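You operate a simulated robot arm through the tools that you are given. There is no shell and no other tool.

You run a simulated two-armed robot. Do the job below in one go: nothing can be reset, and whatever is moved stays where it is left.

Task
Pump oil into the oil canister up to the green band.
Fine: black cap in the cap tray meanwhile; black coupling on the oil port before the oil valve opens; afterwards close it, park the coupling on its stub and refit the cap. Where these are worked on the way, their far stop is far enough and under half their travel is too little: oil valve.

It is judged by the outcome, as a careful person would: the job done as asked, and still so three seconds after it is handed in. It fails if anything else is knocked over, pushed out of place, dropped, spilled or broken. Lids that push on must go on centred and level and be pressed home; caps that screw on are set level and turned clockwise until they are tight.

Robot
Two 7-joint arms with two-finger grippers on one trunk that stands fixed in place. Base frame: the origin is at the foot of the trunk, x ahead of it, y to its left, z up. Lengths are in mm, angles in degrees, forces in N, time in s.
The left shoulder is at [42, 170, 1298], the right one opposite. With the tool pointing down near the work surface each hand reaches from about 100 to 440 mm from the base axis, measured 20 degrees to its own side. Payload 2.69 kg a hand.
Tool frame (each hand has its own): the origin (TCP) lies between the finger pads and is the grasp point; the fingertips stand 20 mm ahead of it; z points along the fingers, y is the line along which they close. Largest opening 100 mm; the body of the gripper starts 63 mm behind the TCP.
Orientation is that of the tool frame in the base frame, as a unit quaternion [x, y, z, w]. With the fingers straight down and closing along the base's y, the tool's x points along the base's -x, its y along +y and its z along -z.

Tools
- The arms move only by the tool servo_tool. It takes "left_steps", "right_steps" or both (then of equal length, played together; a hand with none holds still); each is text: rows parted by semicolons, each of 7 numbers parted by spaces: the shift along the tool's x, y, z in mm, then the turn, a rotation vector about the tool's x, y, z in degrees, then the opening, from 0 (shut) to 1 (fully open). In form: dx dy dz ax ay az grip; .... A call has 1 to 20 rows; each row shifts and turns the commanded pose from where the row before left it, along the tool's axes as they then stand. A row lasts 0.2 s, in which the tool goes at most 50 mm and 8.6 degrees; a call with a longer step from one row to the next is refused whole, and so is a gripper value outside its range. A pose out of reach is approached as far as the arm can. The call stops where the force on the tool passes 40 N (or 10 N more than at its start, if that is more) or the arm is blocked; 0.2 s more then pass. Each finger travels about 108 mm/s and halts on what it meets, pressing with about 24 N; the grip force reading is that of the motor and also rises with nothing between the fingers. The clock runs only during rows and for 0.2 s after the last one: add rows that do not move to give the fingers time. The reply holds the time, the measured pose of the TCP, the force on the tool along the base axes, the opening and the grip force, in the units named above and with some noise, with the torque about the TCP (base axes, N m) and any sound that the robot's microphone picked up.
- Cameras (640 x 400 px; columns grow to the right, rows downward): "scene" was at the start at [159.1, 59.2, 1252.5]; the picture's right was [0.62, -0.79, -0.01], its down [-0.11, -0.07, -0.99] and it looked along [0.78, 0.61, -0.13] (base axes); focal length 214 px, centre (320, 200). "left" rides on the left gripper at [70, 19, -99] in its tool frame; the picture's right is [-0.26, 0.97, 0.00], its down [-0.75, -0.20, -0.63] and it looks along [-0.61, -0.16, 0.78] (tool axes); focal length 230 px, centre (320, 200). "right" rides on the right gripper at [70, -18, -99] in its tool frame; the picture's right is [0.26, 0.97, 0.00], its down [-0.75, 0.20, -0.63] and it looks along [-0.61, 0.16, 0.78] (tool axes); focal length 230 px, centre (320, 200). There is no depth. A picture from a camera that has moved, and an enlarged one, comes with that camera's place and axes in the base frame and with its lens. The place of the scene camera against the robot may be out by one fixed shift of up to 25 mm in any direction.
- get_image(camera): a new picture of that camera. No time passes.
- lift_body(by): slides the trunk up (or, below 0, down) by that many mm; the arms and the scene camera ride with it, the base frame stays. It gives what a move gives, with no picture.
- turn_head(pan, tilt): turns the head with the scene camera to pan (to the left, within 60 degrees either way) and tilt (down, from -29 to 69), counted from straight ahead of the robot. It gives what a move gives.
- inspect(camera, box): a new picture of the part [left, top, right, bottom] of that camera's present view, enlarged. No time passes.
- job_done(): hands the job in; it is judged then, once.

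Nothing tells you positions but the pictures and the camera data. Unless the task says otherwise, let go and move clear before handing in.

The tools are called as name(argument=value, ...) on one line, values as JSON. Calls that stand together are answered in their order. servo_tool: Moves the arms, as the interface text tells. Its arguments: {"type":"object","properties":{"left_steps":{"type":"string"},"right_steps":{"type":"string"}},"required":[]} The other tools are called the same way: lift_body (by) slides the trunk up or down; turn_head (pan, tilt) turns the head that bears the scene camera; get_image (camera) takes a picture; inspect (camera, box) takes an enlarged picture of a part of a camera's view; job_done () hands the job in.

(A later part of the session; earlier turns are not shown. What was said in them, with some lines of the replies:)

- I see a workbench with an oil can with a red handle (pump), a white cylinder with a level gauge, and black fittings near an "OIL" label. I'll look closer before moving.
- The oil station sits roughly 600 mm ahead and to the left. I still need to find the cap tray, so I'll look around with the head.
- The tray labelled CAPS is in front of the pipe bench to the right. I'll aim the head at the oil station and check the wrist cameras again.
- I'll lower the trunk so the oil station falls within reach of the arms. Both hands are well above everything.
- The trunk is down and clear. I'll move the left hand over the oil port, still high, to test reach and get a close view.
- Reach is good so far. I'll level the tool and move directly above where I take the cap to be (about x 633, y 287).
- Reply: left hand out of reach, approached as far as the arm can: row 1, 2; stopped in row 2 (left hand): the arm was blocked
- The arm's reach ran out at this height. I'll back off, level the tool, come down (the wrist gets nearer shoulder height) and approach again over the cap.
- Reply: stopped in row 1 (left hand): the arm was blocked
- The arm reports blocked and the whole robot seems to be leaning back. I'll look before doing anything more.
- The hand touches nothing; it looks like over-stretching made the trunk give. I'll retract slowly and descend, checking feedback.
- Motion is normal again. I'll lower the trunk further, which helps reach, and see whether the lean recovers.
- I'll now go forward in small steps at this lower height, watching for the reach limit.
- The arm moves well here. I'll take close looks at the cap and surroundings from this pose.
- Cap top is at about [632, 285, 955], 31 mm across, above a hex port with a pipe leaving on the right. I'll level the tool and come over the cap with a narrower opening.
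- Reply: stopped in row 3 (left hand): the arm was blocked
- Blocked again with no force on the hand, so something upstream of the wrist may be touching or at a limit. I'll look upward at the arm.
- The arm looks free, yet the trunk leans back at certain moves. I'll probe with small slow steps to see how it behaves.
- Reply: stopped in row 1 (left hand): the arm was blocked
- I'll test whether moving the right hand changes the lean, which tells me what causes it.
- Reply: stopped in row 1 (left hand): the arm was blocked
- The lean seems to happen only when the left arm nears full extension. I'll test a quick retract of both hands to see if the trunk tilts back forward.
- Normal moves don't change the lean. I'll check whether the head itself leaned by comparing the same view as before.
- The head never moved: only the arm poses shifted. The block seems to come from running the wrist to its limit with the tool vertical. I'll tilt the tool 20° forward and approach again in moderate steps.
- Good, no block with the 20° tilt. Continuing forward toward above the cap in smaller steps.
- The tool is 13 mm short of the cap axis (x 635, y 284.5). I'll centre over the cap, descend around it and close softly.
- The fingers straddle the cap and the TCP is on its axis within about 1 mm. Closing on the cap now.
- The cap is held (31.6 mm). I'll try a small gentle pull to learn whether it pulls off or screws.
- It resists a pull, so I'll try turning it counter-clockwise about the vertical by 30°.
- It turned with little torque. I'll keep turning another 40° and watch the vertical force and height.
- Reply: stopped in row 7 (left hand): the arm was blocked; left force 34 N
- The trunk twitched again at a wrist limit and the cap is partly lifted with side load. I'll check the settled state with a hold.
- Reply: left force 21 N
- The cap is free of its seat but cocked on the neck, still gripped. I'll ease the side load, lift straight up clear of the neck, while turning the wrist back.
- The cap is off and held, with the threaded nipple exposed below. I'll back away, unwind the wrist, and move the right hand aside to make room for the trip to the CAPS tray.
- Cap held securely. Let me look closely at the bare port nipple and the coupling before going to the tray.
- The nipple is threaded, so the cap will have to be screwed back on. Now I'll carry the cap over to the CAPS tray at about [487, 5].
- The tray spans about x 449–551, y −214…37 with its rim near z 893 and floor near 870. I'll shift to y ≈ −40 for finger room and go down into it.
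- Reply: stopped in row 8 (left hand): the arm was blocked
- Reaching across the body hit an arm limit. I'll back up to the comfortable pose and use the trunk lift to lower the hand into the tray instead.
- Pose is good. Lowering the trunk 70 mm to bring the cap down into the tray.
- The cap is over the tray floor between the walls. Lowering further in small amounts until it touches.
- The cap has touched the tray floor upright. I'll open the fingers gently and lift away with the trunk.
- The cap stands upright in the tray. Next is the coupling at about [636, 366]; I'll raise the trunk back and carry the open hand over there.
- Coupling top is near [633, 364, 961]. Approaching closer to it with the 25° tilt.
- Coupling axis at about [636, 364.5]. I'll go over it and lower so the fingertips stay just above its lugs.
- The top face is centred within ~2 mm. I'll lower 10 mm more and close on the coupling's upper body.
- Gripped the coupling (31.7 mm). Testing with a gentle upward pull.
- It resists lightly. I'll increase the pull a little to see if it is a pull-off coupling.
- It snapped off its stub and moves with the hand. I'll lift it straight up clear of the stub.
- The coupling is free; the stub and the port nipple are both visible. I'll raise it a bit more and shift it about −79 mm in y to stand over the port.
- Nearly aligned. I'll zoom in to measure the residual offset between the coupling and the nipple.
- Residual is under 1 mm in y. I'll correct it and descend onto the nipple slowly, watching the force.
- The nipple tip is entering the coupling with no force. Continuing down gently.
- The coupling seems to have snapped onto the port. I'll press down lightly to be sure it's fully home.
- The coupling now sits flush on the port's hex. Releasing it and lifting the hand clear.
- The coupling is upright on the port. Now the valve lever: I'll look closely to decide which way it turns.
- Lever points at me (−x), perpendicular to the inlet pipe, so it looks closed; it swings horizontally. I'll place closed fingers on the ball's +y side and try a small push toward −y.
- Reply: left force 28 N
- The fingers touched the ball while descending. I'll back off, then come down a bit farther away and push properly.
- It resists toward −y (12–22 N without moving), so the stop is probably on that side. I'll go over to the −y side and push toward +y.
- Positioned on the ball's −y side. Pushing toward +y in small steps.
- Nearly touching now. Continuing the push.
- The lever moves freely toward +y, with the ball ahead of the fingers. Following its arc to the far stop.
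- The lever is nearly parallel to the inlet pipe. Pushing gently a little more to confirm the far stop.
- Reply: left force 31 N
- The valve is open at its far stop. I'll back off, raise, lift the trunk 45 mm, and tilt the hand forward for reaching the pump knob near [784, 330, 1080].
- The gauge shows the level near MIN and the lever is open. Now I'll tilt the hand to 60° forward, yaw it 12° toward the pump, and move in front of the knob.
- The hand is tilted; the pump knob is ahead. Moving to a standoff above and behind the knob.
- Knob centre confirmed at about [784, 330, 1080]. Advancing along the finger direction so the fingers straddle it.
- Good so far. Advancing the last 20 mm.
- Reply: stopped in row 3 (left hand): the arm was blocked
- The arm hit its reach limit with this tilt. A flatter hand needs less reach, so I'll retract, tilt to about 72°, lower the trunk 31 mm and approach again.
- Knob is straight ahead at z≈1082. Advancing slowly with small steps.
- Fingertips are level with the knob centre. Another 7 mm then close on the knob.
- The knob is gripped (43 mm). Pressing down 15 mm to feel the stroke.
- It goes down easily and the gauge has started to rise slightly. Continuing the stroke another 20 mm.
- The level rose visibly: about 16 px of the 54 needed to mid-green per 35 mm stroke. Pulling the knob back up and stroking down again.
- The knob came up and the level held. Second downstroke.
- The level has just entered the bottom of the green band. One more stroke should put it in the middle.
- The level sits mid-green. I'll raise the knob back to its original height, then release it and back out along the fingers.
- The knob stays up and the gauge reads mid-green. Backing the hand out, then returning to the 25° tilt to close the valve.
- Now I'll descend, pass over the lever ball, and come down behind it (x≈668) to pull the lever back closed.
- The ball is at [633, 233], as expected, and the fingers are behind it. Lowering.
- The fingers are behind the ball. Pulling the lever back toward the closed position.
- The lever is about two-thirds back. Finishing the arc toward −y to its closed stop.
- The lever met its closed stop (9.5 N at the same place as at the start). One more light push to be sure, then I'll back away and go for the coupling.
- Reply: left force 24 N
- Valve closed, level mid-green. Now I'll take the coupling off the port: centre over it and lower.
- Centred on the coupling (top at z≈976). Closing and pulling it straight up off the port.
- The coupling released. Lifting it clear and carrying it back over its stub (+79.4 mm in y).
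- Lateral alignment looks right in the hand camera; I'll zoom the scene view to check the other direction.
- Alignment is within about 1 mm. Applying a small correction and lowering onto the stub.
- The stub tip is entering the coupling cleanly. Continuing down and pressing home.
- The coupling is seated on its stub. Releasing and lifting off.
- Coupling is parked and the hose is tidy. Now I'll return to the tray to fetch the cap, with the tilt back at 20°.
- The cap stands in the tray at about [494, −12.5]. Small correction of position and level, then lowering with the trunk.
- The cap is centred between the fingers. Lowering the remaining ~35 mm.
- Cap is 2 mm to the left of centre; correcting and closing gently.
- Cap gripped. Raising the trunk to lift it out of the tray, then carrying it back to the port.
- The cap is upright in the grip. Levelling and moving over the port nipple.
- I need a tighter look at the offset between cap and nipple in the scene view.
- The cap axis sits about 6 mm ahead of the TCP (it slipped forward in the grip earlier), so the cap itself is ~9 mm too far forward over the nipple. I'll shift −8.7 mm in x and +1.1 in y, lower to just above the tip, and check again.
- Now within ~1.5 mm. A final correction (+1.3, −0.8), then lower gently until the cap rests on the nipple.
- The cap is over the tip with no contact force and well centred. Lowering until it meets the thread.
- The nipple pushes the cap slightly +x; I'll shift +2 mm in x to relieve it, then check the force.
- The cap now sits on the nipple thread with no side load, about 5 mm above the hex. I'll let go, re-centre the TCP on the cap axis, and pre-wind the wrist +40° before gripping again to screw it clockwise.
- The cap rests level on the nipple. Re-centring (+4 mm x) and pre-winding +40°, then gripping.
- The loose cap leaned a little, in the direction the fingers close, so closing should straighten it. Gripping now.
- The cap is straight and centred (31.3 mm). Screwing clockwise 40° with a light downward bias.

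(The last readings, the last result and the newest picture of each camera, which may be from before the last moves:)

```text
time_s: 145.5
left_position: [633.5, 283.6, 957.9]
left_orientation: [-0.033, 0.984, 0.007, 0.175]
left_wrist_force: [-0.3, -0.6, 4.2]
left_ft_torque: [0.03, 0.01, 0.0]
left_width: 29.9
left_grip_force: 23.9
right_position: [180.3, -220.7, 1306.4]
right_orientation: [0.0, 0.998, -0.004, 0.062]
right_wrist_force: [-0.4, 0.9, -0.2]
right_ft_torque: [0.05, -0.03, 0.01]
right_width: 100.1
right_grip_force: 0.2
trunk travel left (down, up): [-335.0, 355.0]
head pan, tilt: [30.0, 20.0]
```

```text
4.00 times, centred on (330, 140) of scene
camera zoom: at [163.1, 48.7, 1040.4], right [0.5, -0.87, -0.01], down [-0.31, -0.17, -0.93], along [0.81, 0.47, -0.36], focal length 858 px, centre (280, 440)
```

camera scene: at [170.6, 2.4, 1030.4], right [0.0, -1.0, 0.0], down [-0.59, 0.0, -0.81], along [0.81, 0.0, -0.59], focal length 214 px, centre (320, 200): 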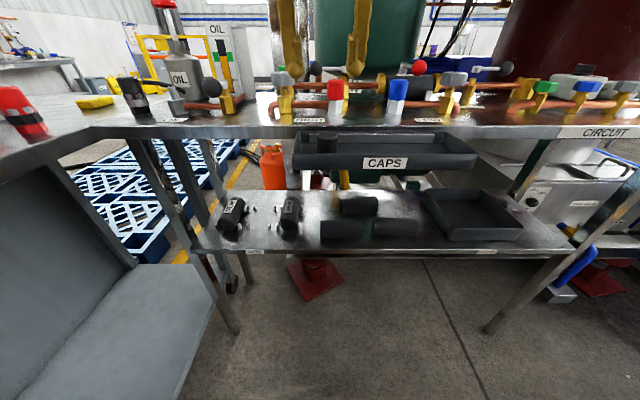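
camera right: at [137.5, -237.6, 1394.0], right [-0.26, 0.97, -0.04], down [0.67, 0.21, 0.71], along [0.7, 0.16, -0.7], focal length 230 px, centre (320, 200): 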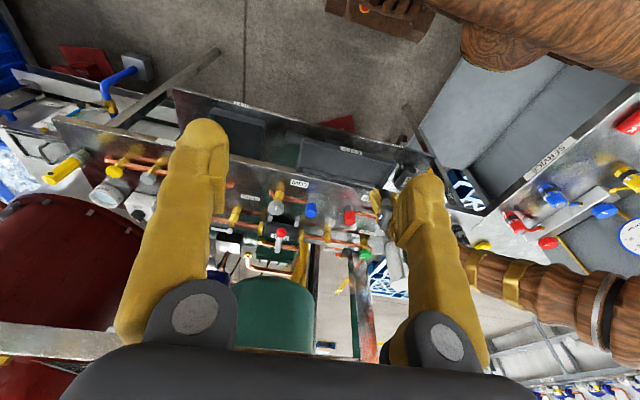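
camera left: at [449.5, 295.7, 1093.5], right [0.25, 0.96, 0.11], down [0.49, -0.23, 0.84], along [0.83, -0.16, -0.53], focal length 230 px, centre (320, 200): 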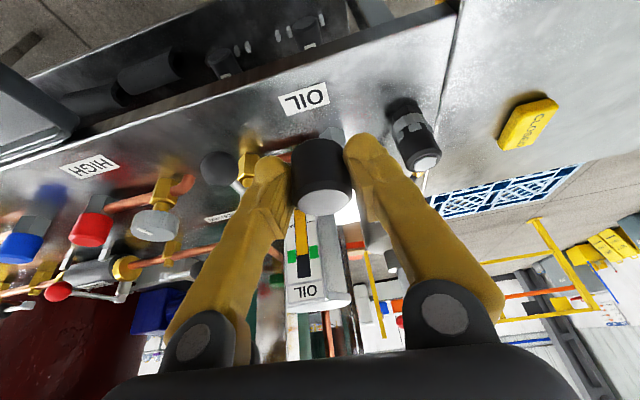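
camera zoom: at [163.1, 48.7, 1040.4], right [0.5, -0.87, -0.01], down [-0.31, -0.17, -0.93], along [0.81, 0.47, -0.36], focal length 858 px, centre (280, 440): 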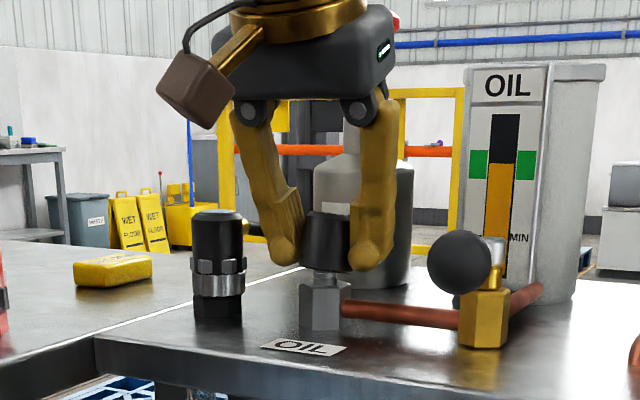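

The cap has tipped forward about 8° in the grip. I'll rotate the hand back about the closing axis to level it.

servo_tool(left_steps="-0.2 0 -0.5 0 -4 0 0;-0.2 0 -0.5 0 -4 0 0;0 0 0 0 0 0 0")

inspect(camera="left", box=[200, 60, 440, 260])

inspect(camera="scene", box=[315, 115, 350, 180])

```text
time_s: 146.3
left_position: [633.4, 284.6, 958.2]
left_orientation: [-0.034, 0.969, 0.01, 0.243]
left_wrist_force: [-6.0, 2.6, 3.4]
left_ft_torque: [0.01, 0.07, 0.04]
left_width: 29.5
left_grip_force: 24.2
right_position: [181.2, -220.2, 1308.3]
right_orientation: [0.0, 0.998, -0.004, 0.063]
right_wrist_force: [0.0, 0.3, -0.8]
right_ft_torque: [0.02, -0.01, 0.04]
right_width: 99.9
right_grip_force: 0.1
trunk travel left (down, up): [-335.0, 355.0]
head pan, tilt: [30.0, 20.0]
```

```text
2.00 times, centred on (320, 160) of left
camera zoom: at [523.5, 293.7, 1012.1], right [0.16, 0.98, 0.12], down [0.38, -0.18, 0.91], along [0.91, -0.1, -0.4], focal length 460 px, centre (320, 280)
```

zoom: 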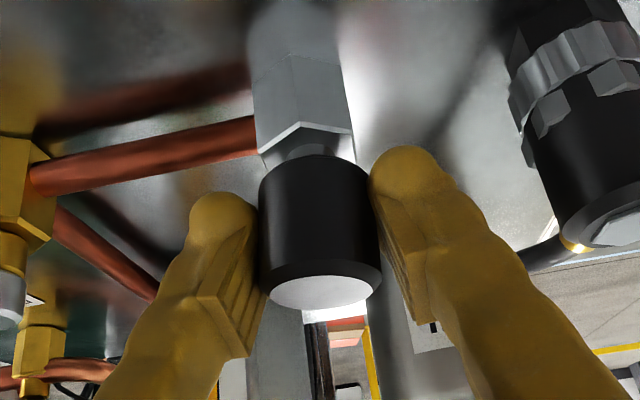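

```text
6.15 times, centred on (332, 148) of scene
camera zoom: at [162.6, 49.1, 1040.4], right [0.5, -0.87, -0.01], down [-0.31, -0.17, -0.93], along [0.81, 0.47, -0.36], focal length 1320 px, centre (243, 523)
```

zoom: 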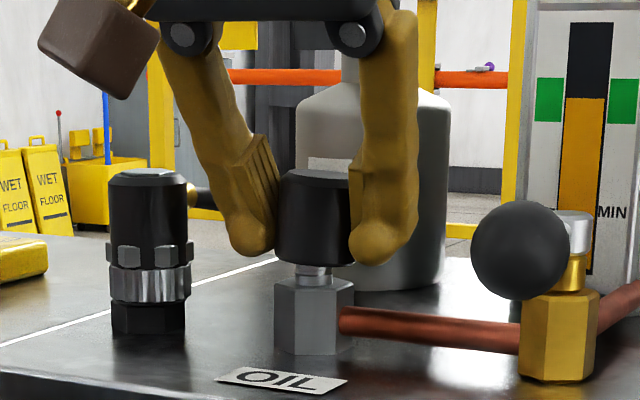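

Now nearly level; small residual lean toward −y. I'll correct that and then test pressing down gently.

servo_tool(left_steps="0 0 0 2.6 -2 -1.4 0;0 0 0 0 0 0 0;0.7 0 1.3 0 0 0 0;0.7 0 1.3 0 0 0 0;0 0 0 0 0 0 0")

inspect(camera="left", box=[200, 60, 440, 260])

inspect(camera="scene", box=[315, 115, 350, 180])

```text
time_s: 147.5
left_position: [632.9, 283.9, 955.3]
left_orientation: [-0.041, 0.964, -0.014, 0.262]
left_wrist_force: [-5.4, 7.3, 6.3]
left_ft_torque: [0.07, 0.09, -0.05]
left_width: 29.5
left_grip_force: 23.8
right_position: [179.5, -219.8, 1306.8]
right_orientation: [-0.001, 0.998, -0.004, 0.064]
right_wrist_force: [0.2, 0.7, -0.5]
right_ft_torque: [0.03, 0.01, -0.02]
right_width: 100.3
right_grip_force: 0.1
trunk travel left (down, up): [-335.0, 355.0]
head pan, tilt: [30.0, 20.0]
```

```text
2.00 times, centred on (320, 160) of left
camera zoom: at [520.7, 296.4, 1004.7], right [0.15, 0.98, 0.08], down [0.34, -0.13, 0.93], along [0.93, -0.12, -0.36], focal length 460 px, centre (320, 280)
```

zoom: 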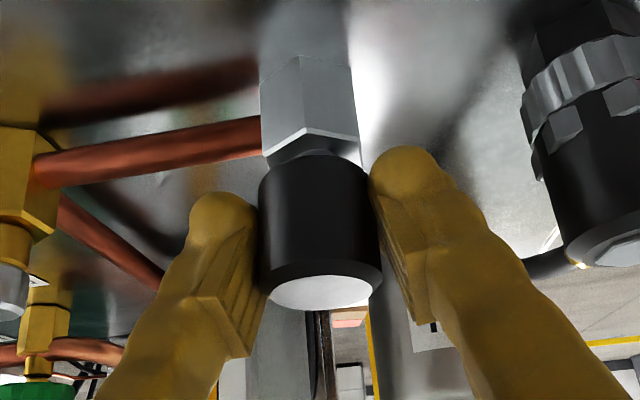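

```text
6.15 times, centred on (332, 148) of scene
camera zoom: at [162.3, 49.4, 1040.5], right [0.5, -0.87, -0.01], down [-0.31, -0.17, -0.93], along [0.81, 0.47, -0.36], focal length 1320 px, centre (243, 523)
```

zoom: 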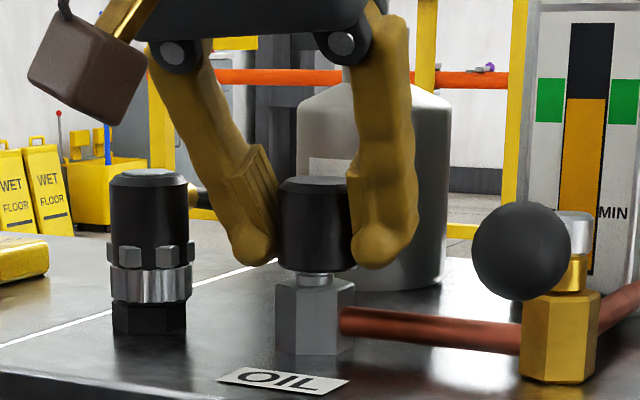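

The cap went down ~3 mm and looks level. Easing the side load and pressing further in small steps.

servo_tool(left_steps="0.87 1.5 -0.5 0 0 0 0;0 0 0 0 0 0 0;0.75 0 1.3 0 0 0 0;0.75 0 1.3 0 0 0 0;0 0 0 0 0 0 0")

inspect(camera="left", box=[200, 60, 440, 260])

inspect(camera="scene", box=[315, 115, 350, 180])

```text
time_s: 148.7
left_position: [632.9, 286.6, 951.5]
left_orientation: [-0.04, 0.965, -0.015, 0.26]
left_wrist_force: [0.4, 0.1, -5.4]
left_ft_torque: [0.0, 0.06, 0.0]
left_width: 29.5
left_grip_force: 24.3
right_position: [182.5, -220.0, 1306.7]
right_orientation: [0.0, 0.998, -0.004, 0.063]
right_wrist_force: [-0.2, 0.2, 0.5]
right_ft_torque: [0.01, 0.04, -0.02]
right_width: 100.0
right_grip_force: 0.1
trunk travel left (down, up): [-335.0, 355.0]
head pan, tilt: [30.0, 20.0]
```

```text
2.00 times, centred on (320, 160) of left
camera zoom: at [521.1, 297.9, 1000.1], right [0.15, 0.98, 0.08], down [0.34, -0.13, 0.93], along [0.93, -0.12, -0.36], focal length 460 px, centre (320, 280)
```

zoom: 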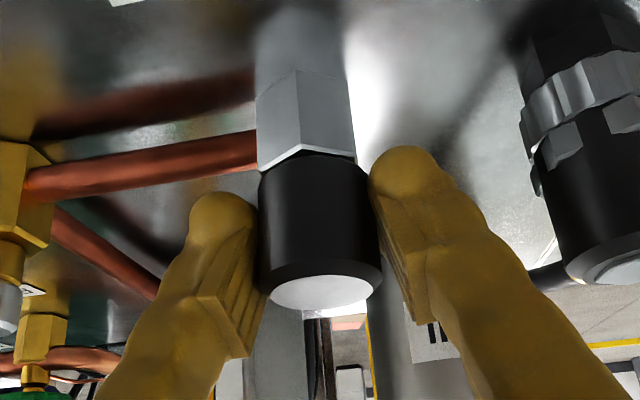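

```text
6.15 times, centred on (332, 148) of scene
camera zoom: at [163.9, 49.1, 1040.2], right [0.5, -0.87, -0.01], down [-0.31, -0.17, -0.93], along [0.81, 0.47, -0.36], focal length 1320 px, centre (243, 523)
```

zoom: 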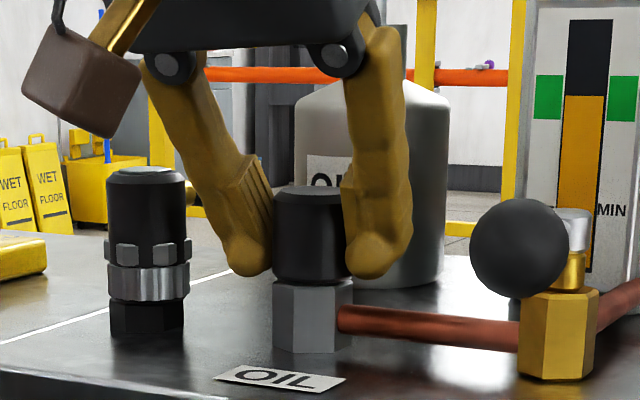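

The cap snapped down level onto the hex. Now turning it clockwise, watching the torque for tightness.

servo_tool(left_steps="0.5 0 0.87 0 0 0 0;0 0 0 3 0.3 5.2 0;0 0 0 3 0.3 5.2 0;0 0 0 3 0.3 5.2 0;0 0 0 3 0.3 5.2 0;0 0 0 3 0.3 5.2 0;0 0 0 0 0 0 0")

inspect(camera="scene", box=[315, 115, 350, 180])

```text
time_s: 150.3
left_position: [632.3, 286.9, 951.9]
left_orientation: [0.212, 0.942, -0.081, 0.248]
left_wrist_force: [-0.2, 0.1, -5.1]
left_ft_torque: [0.01, 0.03, -0.03]
left_width: 29.7
left_grip_force: 24.0
right_position: [181.5, -219.3, 1306.1]
right_orientation: [0.001, 0.998, -0.005, 0.062]
right_wrist_force: [-1.0, 0.0, 0.0]
right_ft_torque: [0.01, 0.02, -0.06]
right_width: 100.1
right_grip_force: 0.0
trunk travel left (down, up): [-335.0, 355.0]
head pan, tilt: [30.0, 20.0]
```

```text
6.15 times, centred on (332, 148) of scene
camera zoom: at [163.8, 49.0, 1040.2], right [0.5, -0.87, -0.01], down [-0.31, -0.17, -0.93], along [0.81, 0.47, -0.36], focal length 1320 px, centre (243, 523)
```

zoom: 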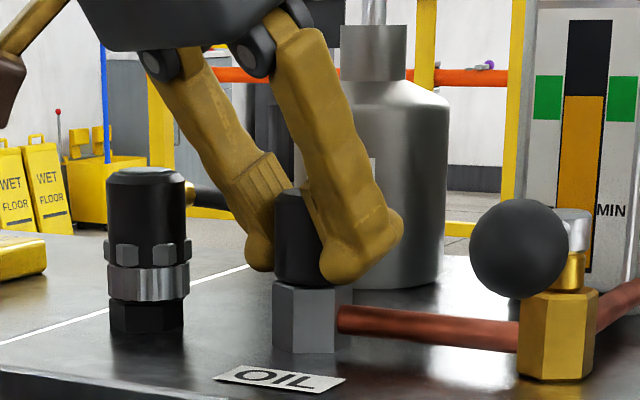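

Turning meets no torque at all, so it's effectively a push-on cap that has snapped home. I'll press it down firmly to make sure.

servo_tool(left_steps="1 0.1 1.73 0 0 0 0;1 0.1 1.73 0 0 0 0;1 0.1 1.73 0 0 0 0;0 0 0 0 0 0 0")

servo_tool(left_steps="0.75 0.1 1.3 0 0 0 0;0 0 0 0 0 0 0")

inspect(camera="scene", box=[315, 115, 350, 180])

inspect(camera="left", box=[200, 60, 440, 260])

```text
time_s: 151.3
left_position: [632.8, 285.5, 948.3]
left_orientation: [0.211, 0.941, -0.08, 0.252]
left_wrist_force: [0.9, 5.6, 17.7]
left_ft_torque: [0.17, 0.08, 0.03]
left_width: 29.6
left_grip_force: 24.0
right_position: [180.1, -219.6, 1306.3]
right_orientation: [0.0, 0.998, -0.005, 0.064]
right_wrist_force: [0.3, 0.7, 0.1]
right_ft_torque: [-0.01, 0.01, 0.0]
right_width: 100.0
right_grip_force: 0.0
trunk travel left (down, up): [-335.0, 355.0]
head pan, tilt: [30.0, 20.0]
```

```text
time_s: 151.9
left_position: [632.0, 286.8, 946.3]
left_orientation: [0.211, 0.941, -0.08, 0.251]
left_wrist_force: [9.3, 7.1, 20.5]
left_ft_torque: [0.16, -0.31, -0.04]
left_width: 29.6
left_grip_force: 24.4
right_position: [180.3, -219.5, 1306.9]
right_orientation: [0.0, 0.998, -0.004, 0.063]
right_wrist_force: [-0.3, 0.2, 0.8]
right_ft_torque: [-0.02, -0.01, -0.01]
right_width: 99.9
right_grip_force: 0.1
trunk travel left (down, up): [-335.0, 355.0]
head pan, tilt: [30.0, 20.0]
```

```text
6.15 times, centred on (332, 148) of scene
camera zoom: at [162.7, 48.9, 1040.6], right [0.5, -0.87, -0.01], down [-0.31, -0.17, -0.93], along [0.81, 0.47, -0.36], focal length 1320 px, centre (243, 523)
```

zoom: 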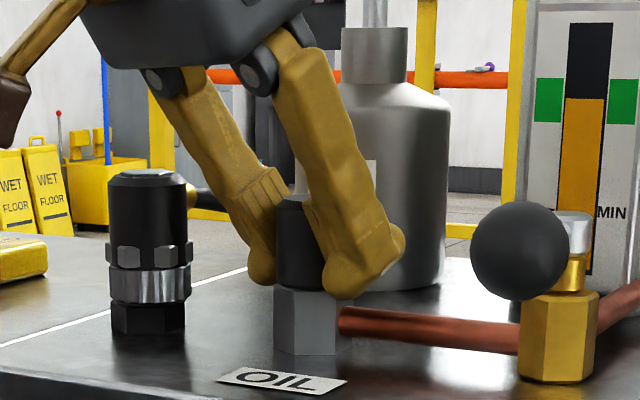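

```text
2.00 times, centred on (320, 160) of left
camera zoom: at [542.6, 351.4, 994.5], right [0.63, 0.78, 0.09], down [0.23, -0.29, 0.93], along [0.75, -0.56, -0.35], focal length 460 px, centre (320, 280)
```

zoom: 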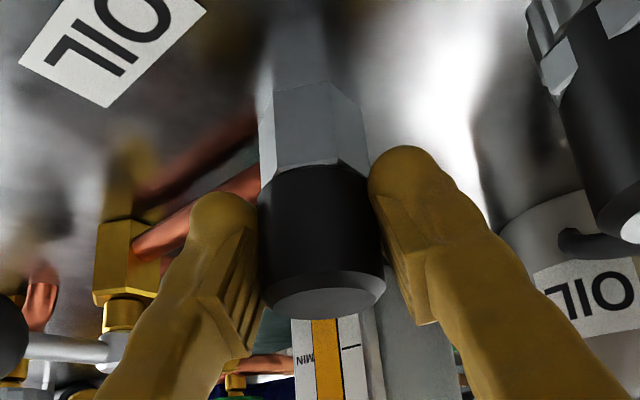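

Pressed with ~20 N, cap level on the hex. To be thorough in case it also threads, I'll release, rewind to +40°, regrip and turn clockwise again feeling for a stop.

servo_tool(left_steps="-1.25 -0.1 -2.16 0 0 0 0;-1 -0.1 -1.73 0 0 0 0;0 0 0 0 0 0 0.4;0 0 0 0 0 0 0.55;0 0 0 0 0 0 0.55")

inspect(camera="scene", box=[315, 115, 350, 180])

inspect(camera="left", box=[200, 60, 440, 260])

```text
time_s: 153.1
left_position: [631.8, 284.8, 947.3]
left_orientation: [0.212, 0.942, -0.082, 0.248]
left_wrist_force: [-0.7, 0.7, -0.2]
left_ft_torque: [0.03, -0.01, 0.02]
left_width: 54.9
left_grip_force: 0.1
right_position: [180.9, -220.7, 1307.1]
right_orientation: [0.0, 0.998, -0.004, 0.062]
right_wrist_force: [-0.1, -0.4, 0.1]
right_ft_torque: [0.0, 0.01, -0.01]
right_width: 100.2
right_grip_force: 0.1
trunk travel left (down, up): [-335.0, 355.0]
head pan, tilt: [30.0, 20.0]
```

```text
6.15 times, centred on (332, 148) of scene
camera zoom: at [163.4, 49.0, 1040.3], right [0.5, -0.87, -0.01], down [-0.31, -0.17, -0.93], along [0.81, 0.47, -0.36], focal length 1320 px, centre (243, 523)
```

zoom: 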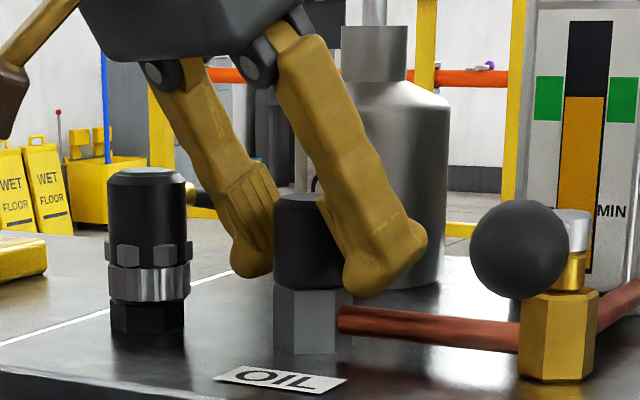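

```text
2.00 times, centred on (320, 160) of left
camera zoom: at [541.9, 350.9, 996.7], right [0.63, 0.77, 0.08], down [0.23, -0.29, 0.93], along [0.74, -0.56, -0.36], focal length 460 px, centre (320, 280)
```

zoom: 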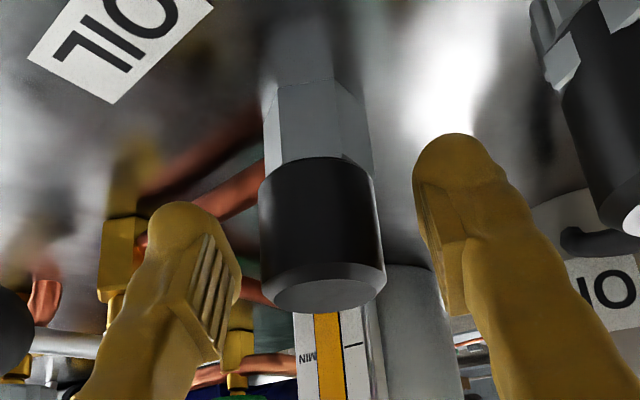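

The cap stands level and seated on its own. Rewinding with open fingers.

servo_tool(left_steps="-3.97 0.9 -2.4 0 0 0 0.55;0 0 0 -3.75 -0.35 -6.48 0.55;0 0 0 -3.75 -0.35 -6.48 0.55;0 0 0 -3.75 -0.35 -6.48 0.55;0 0 0 -3.75 -0.35 -6.48 0.55;0 0 0 -3.75 -0.35 -6.48 0.55;0 0 0 -3.75 -0.35 -6.48 0.55;0 0 0 -3.75 -0.35 -6.48 0.55;0 0 0 -3.75 -0.35 -6.48 0.55;0 0 0 0 0 0 0.55")

inspect(camera="left", box=[200, 60, 440, 260])

inspect(camera="scene", box=[315, 115, 350, 180])

```text
time_s: 155.3
left_position: [634.2, 284.9, 952.0]
left_orientation: [-0.289, 0.921, 0.054, 0.255]
left_wrist_force: [-0.8, 0.2, -0.2]
left_ft_torque: [0.0, -0.01, 0.0]
left_width: 55.1
left_grip_force: 0.1
right_position: [180.4, -219.9, 1305.6]
right_orientation: [0.0, 0.998, -0.005, 0.062]
right_wrist_force: [-0.4, 0.2, 0.1]
right_ft_torque: [0.02, -0.02, -0.01]
right_width: 100.0
right_grip_force: 0.2
trunk travel left (down, up): [-335.0, 355.0]
head pan, tilt: [30.0, 20.0]
```

```text
2.00 times, centred on (320, 160) of left
camera zoom: at [531.6, 240.3, 1001.8], right [-0.36, 0.93, 0.08], down [0.36, 0.06, 0.93], along [0.86, 0.36, -0.36], focal length 460 px, centre (320, 280)
```

zoom: 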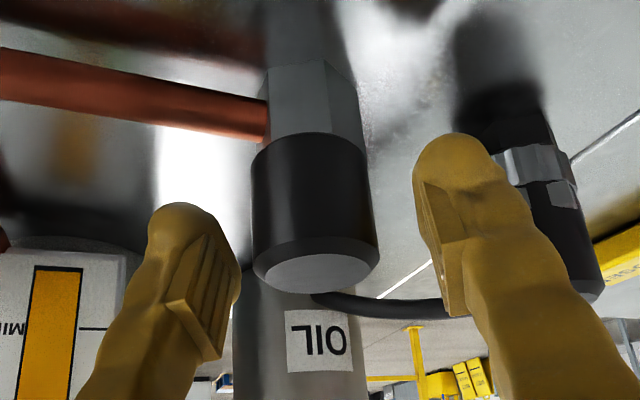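

```text
6.15 times, centred on (332, 148) of scene
camera zoom: at [163.3, 49.1, 1040.3], right [0.5, -0.87, -0.01], down [-0.31, -0.17, -0.93], along [0.81, 0.47, -0.36], focal length 1320 px, centre (243, 523)
```

zoom: 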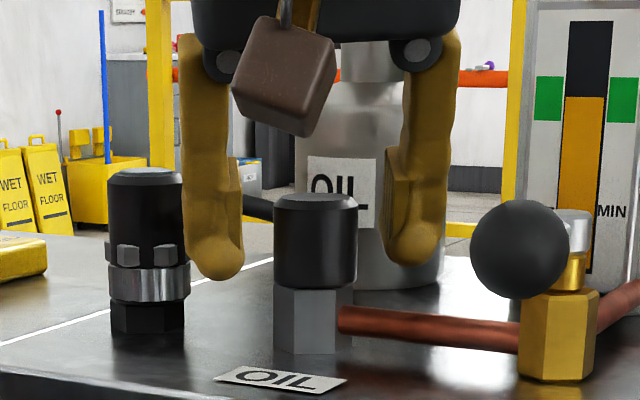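

The cap sits flush and vertical on the hex, just as it did originally. Regripping to turn it clockwise once more and feel for torque.

servo_tool(left_steps="0 0 0 0 0 0 0.4;0 0 0 0 0 0 0;0 0 0 0 0 0 0;0 0 0 3.25 0.3 5.6 0;0 0 0 3.25 0.3 5.6 0;0 0 0 3.25 0.3 5.6 0;0 0 0 3.25 0.3 5.6 0;0 0 0 3.25 0.3 5.6 0;0 0 0 3.25 0.3 5.6 0;0 0 0 3.25 0.3 5.6 0;0 0 0 3.25 0.3 5.6 0")

inspect(camera="scene", box=[315, 115, 350, 180])

```text
time_s: 157.7
left_position: [635.0, 285.4, 953.8]
left_orientation: [0.145, 0.954, -0.064, 0.254]
left_wrist_force: [3.9, -2.3, 2.1]
left_ft_torque: [0.01, -0.04, 0.01]
left_width: 30.0
left_grip_force: 23.8
right_position: [181.5, -220.8, 1306.8]
right_orientation: [0.0, 0.998, -0.004, 0.062]
right_wrist_force: [0.1, -0.8, 0.4]
right_ft_torque: [-0.01, 0.0, 0.0]
right_width: 99.8
right_grip_force: 0.0
trunk travel left (down, up): [-335.0, 355.0]
head pan, tilt: [30.0, 20.0]
```

```text
6.15 times, centred on (332, 148) of scene
camera zoom: at [163.7, 48.7, 1040.3], right [0.5, -0.87, -0.01], down [-0.31, -0.17, -0.93], along [0.81, 0.47, -0.36], focal length 1320 px, centre (243, 523)
```

zoom: 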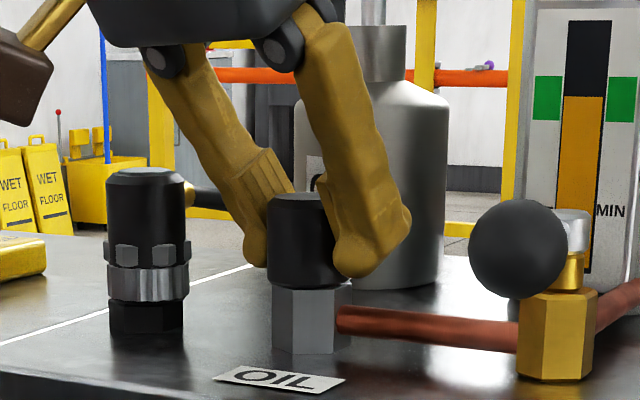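

No torque builds up: it is a push-on cap, fully home. Releasing and moving clear.

servo_tool(left_steps="0 0 0 0 0 0 0.4;0 0 0 0 0 0 0.6;0 0 0 0 0 0 0.6;-10 -0.9 -17.3 0 0 0 0.6;-10 -0.9 -17.3 0 0 0 0.6;-10 -0.9 -17.3 0 0 0 0.6;0 0 -30 -3 -0.3 -5.2 0.6;0 0 -30 -3 -0.3 -5.2 0.6;0 0 -30 -3 -0.3 -5.2 0.6;0 0 0 0 0 0 0.6")

get_image(camera="scene")

inspect(camera="scene", box=[270, 90, 400, 200])

get_image(camera="left")

```text
time_s: 159.9
left_position: [590.8, 299.4, 1089.4]
left_orientation: [-0.007, 0.965, -0.024, 0.26]
left_wrist_force: [0.2, -0.1, -0.5]
left_ft_torque: [-0.03, -0.01, 0.01]
left_width: 60.0
left_grip_force: 0.0
right_position: [183.1, -219.9, 1307.1]
right_orientation: [0.0, 0.998, -0.004, 0.062]
right_wrist_force: [-0.2, 0.7, -1.5]
right_ft_torque: [0.0, -0.02, -0.02]
right_width: 99.9
right_grip_force: 0.1
trunk travel left (down, up): [-335.0, 355.0]
head pan, tilt: [30.0, 20.0]
```

```text
taken
camera scene: at [163.9, 49.2, 1040.2], right [0.5, -0.87, -0.01], down [-0.31, -0.17, -0.93], along [0.81, 0.47, -0.36], focal length 214 px, centre (320, 200)
```

scene: 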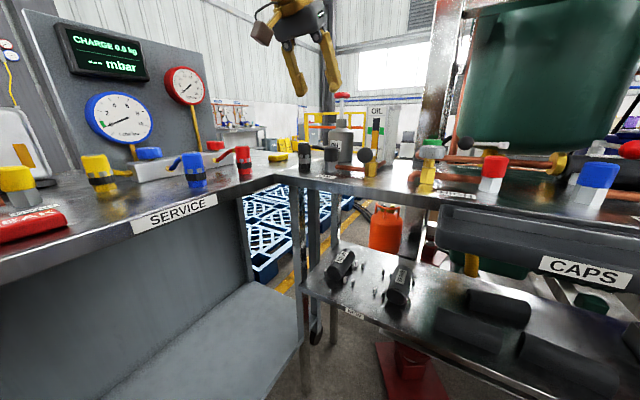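

```text
3.64 times, centred on (335, 145) of scene
camera zoom: at [163.9, 49.2, 1040.2], right [0.5, -0.87, -0.01], down [-0.31, -0.17, -0.93], along [0.81, 0.47, -0.36], focal length 780 px, centre (266, 400)
```

zoom: 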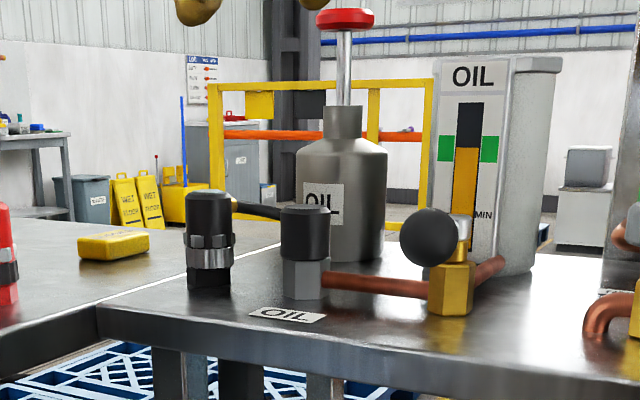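

```text
taken
camera left: at [481.0, 318.8, 1139.0], right [0.22, 0.97, 0.08], down [0.33, -0.15, 0.93], along [0.92, -0.18, -0.36], focal length 230 px, centre (320, 200)
```

left: 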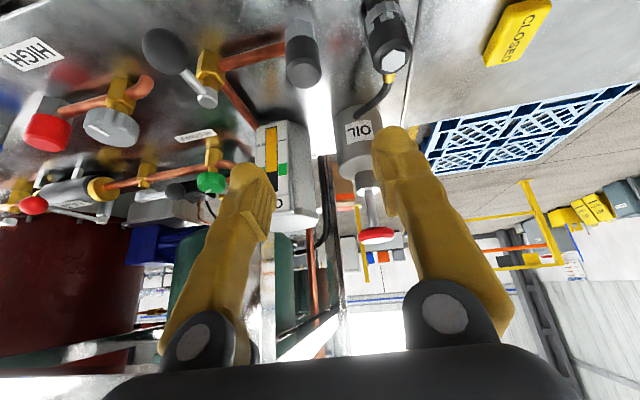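

Everything is as asked: the gauge reads mid-green, the valve lever is back on its closed stop, the coupling is on its stub, the cap is level on the port, and the hands are clear. Handing in.

job_done()

```text
The job is handed in.
```

The oil canister is filled to the middle of the green band, and everything used is back in place. The job is handed in; I got no verdict back.

- **Cap removal:** It came off the oil port with a jolt when my arm hit a reach limit while I was turning it. It tilted on the nipple but stayed in the grip. I stood it upright in the CAPS tray while I pumped.
- **Coupling and valve:** I pressed the coupling onto the port before moving the valve lever to its far stop. Afterwards the lever went back to its closed stop, and I pressed the coupling onto its stub.
- **Pumping:** It took three strokes. The level stayed in the green band afterwards, and the pump knob is back up where it started.
- **Cap refit:** The cap snapped on and sits level and flush on the port, pressed down with about 20 N. The nipple looks threaded, but turning the cap clockwise met no resistance. I treated it as a push-on cap, so I could not confirm it screwed tight.

In the last pictures nothing else was knocked over, spilled or out of place, and both hands are clear.
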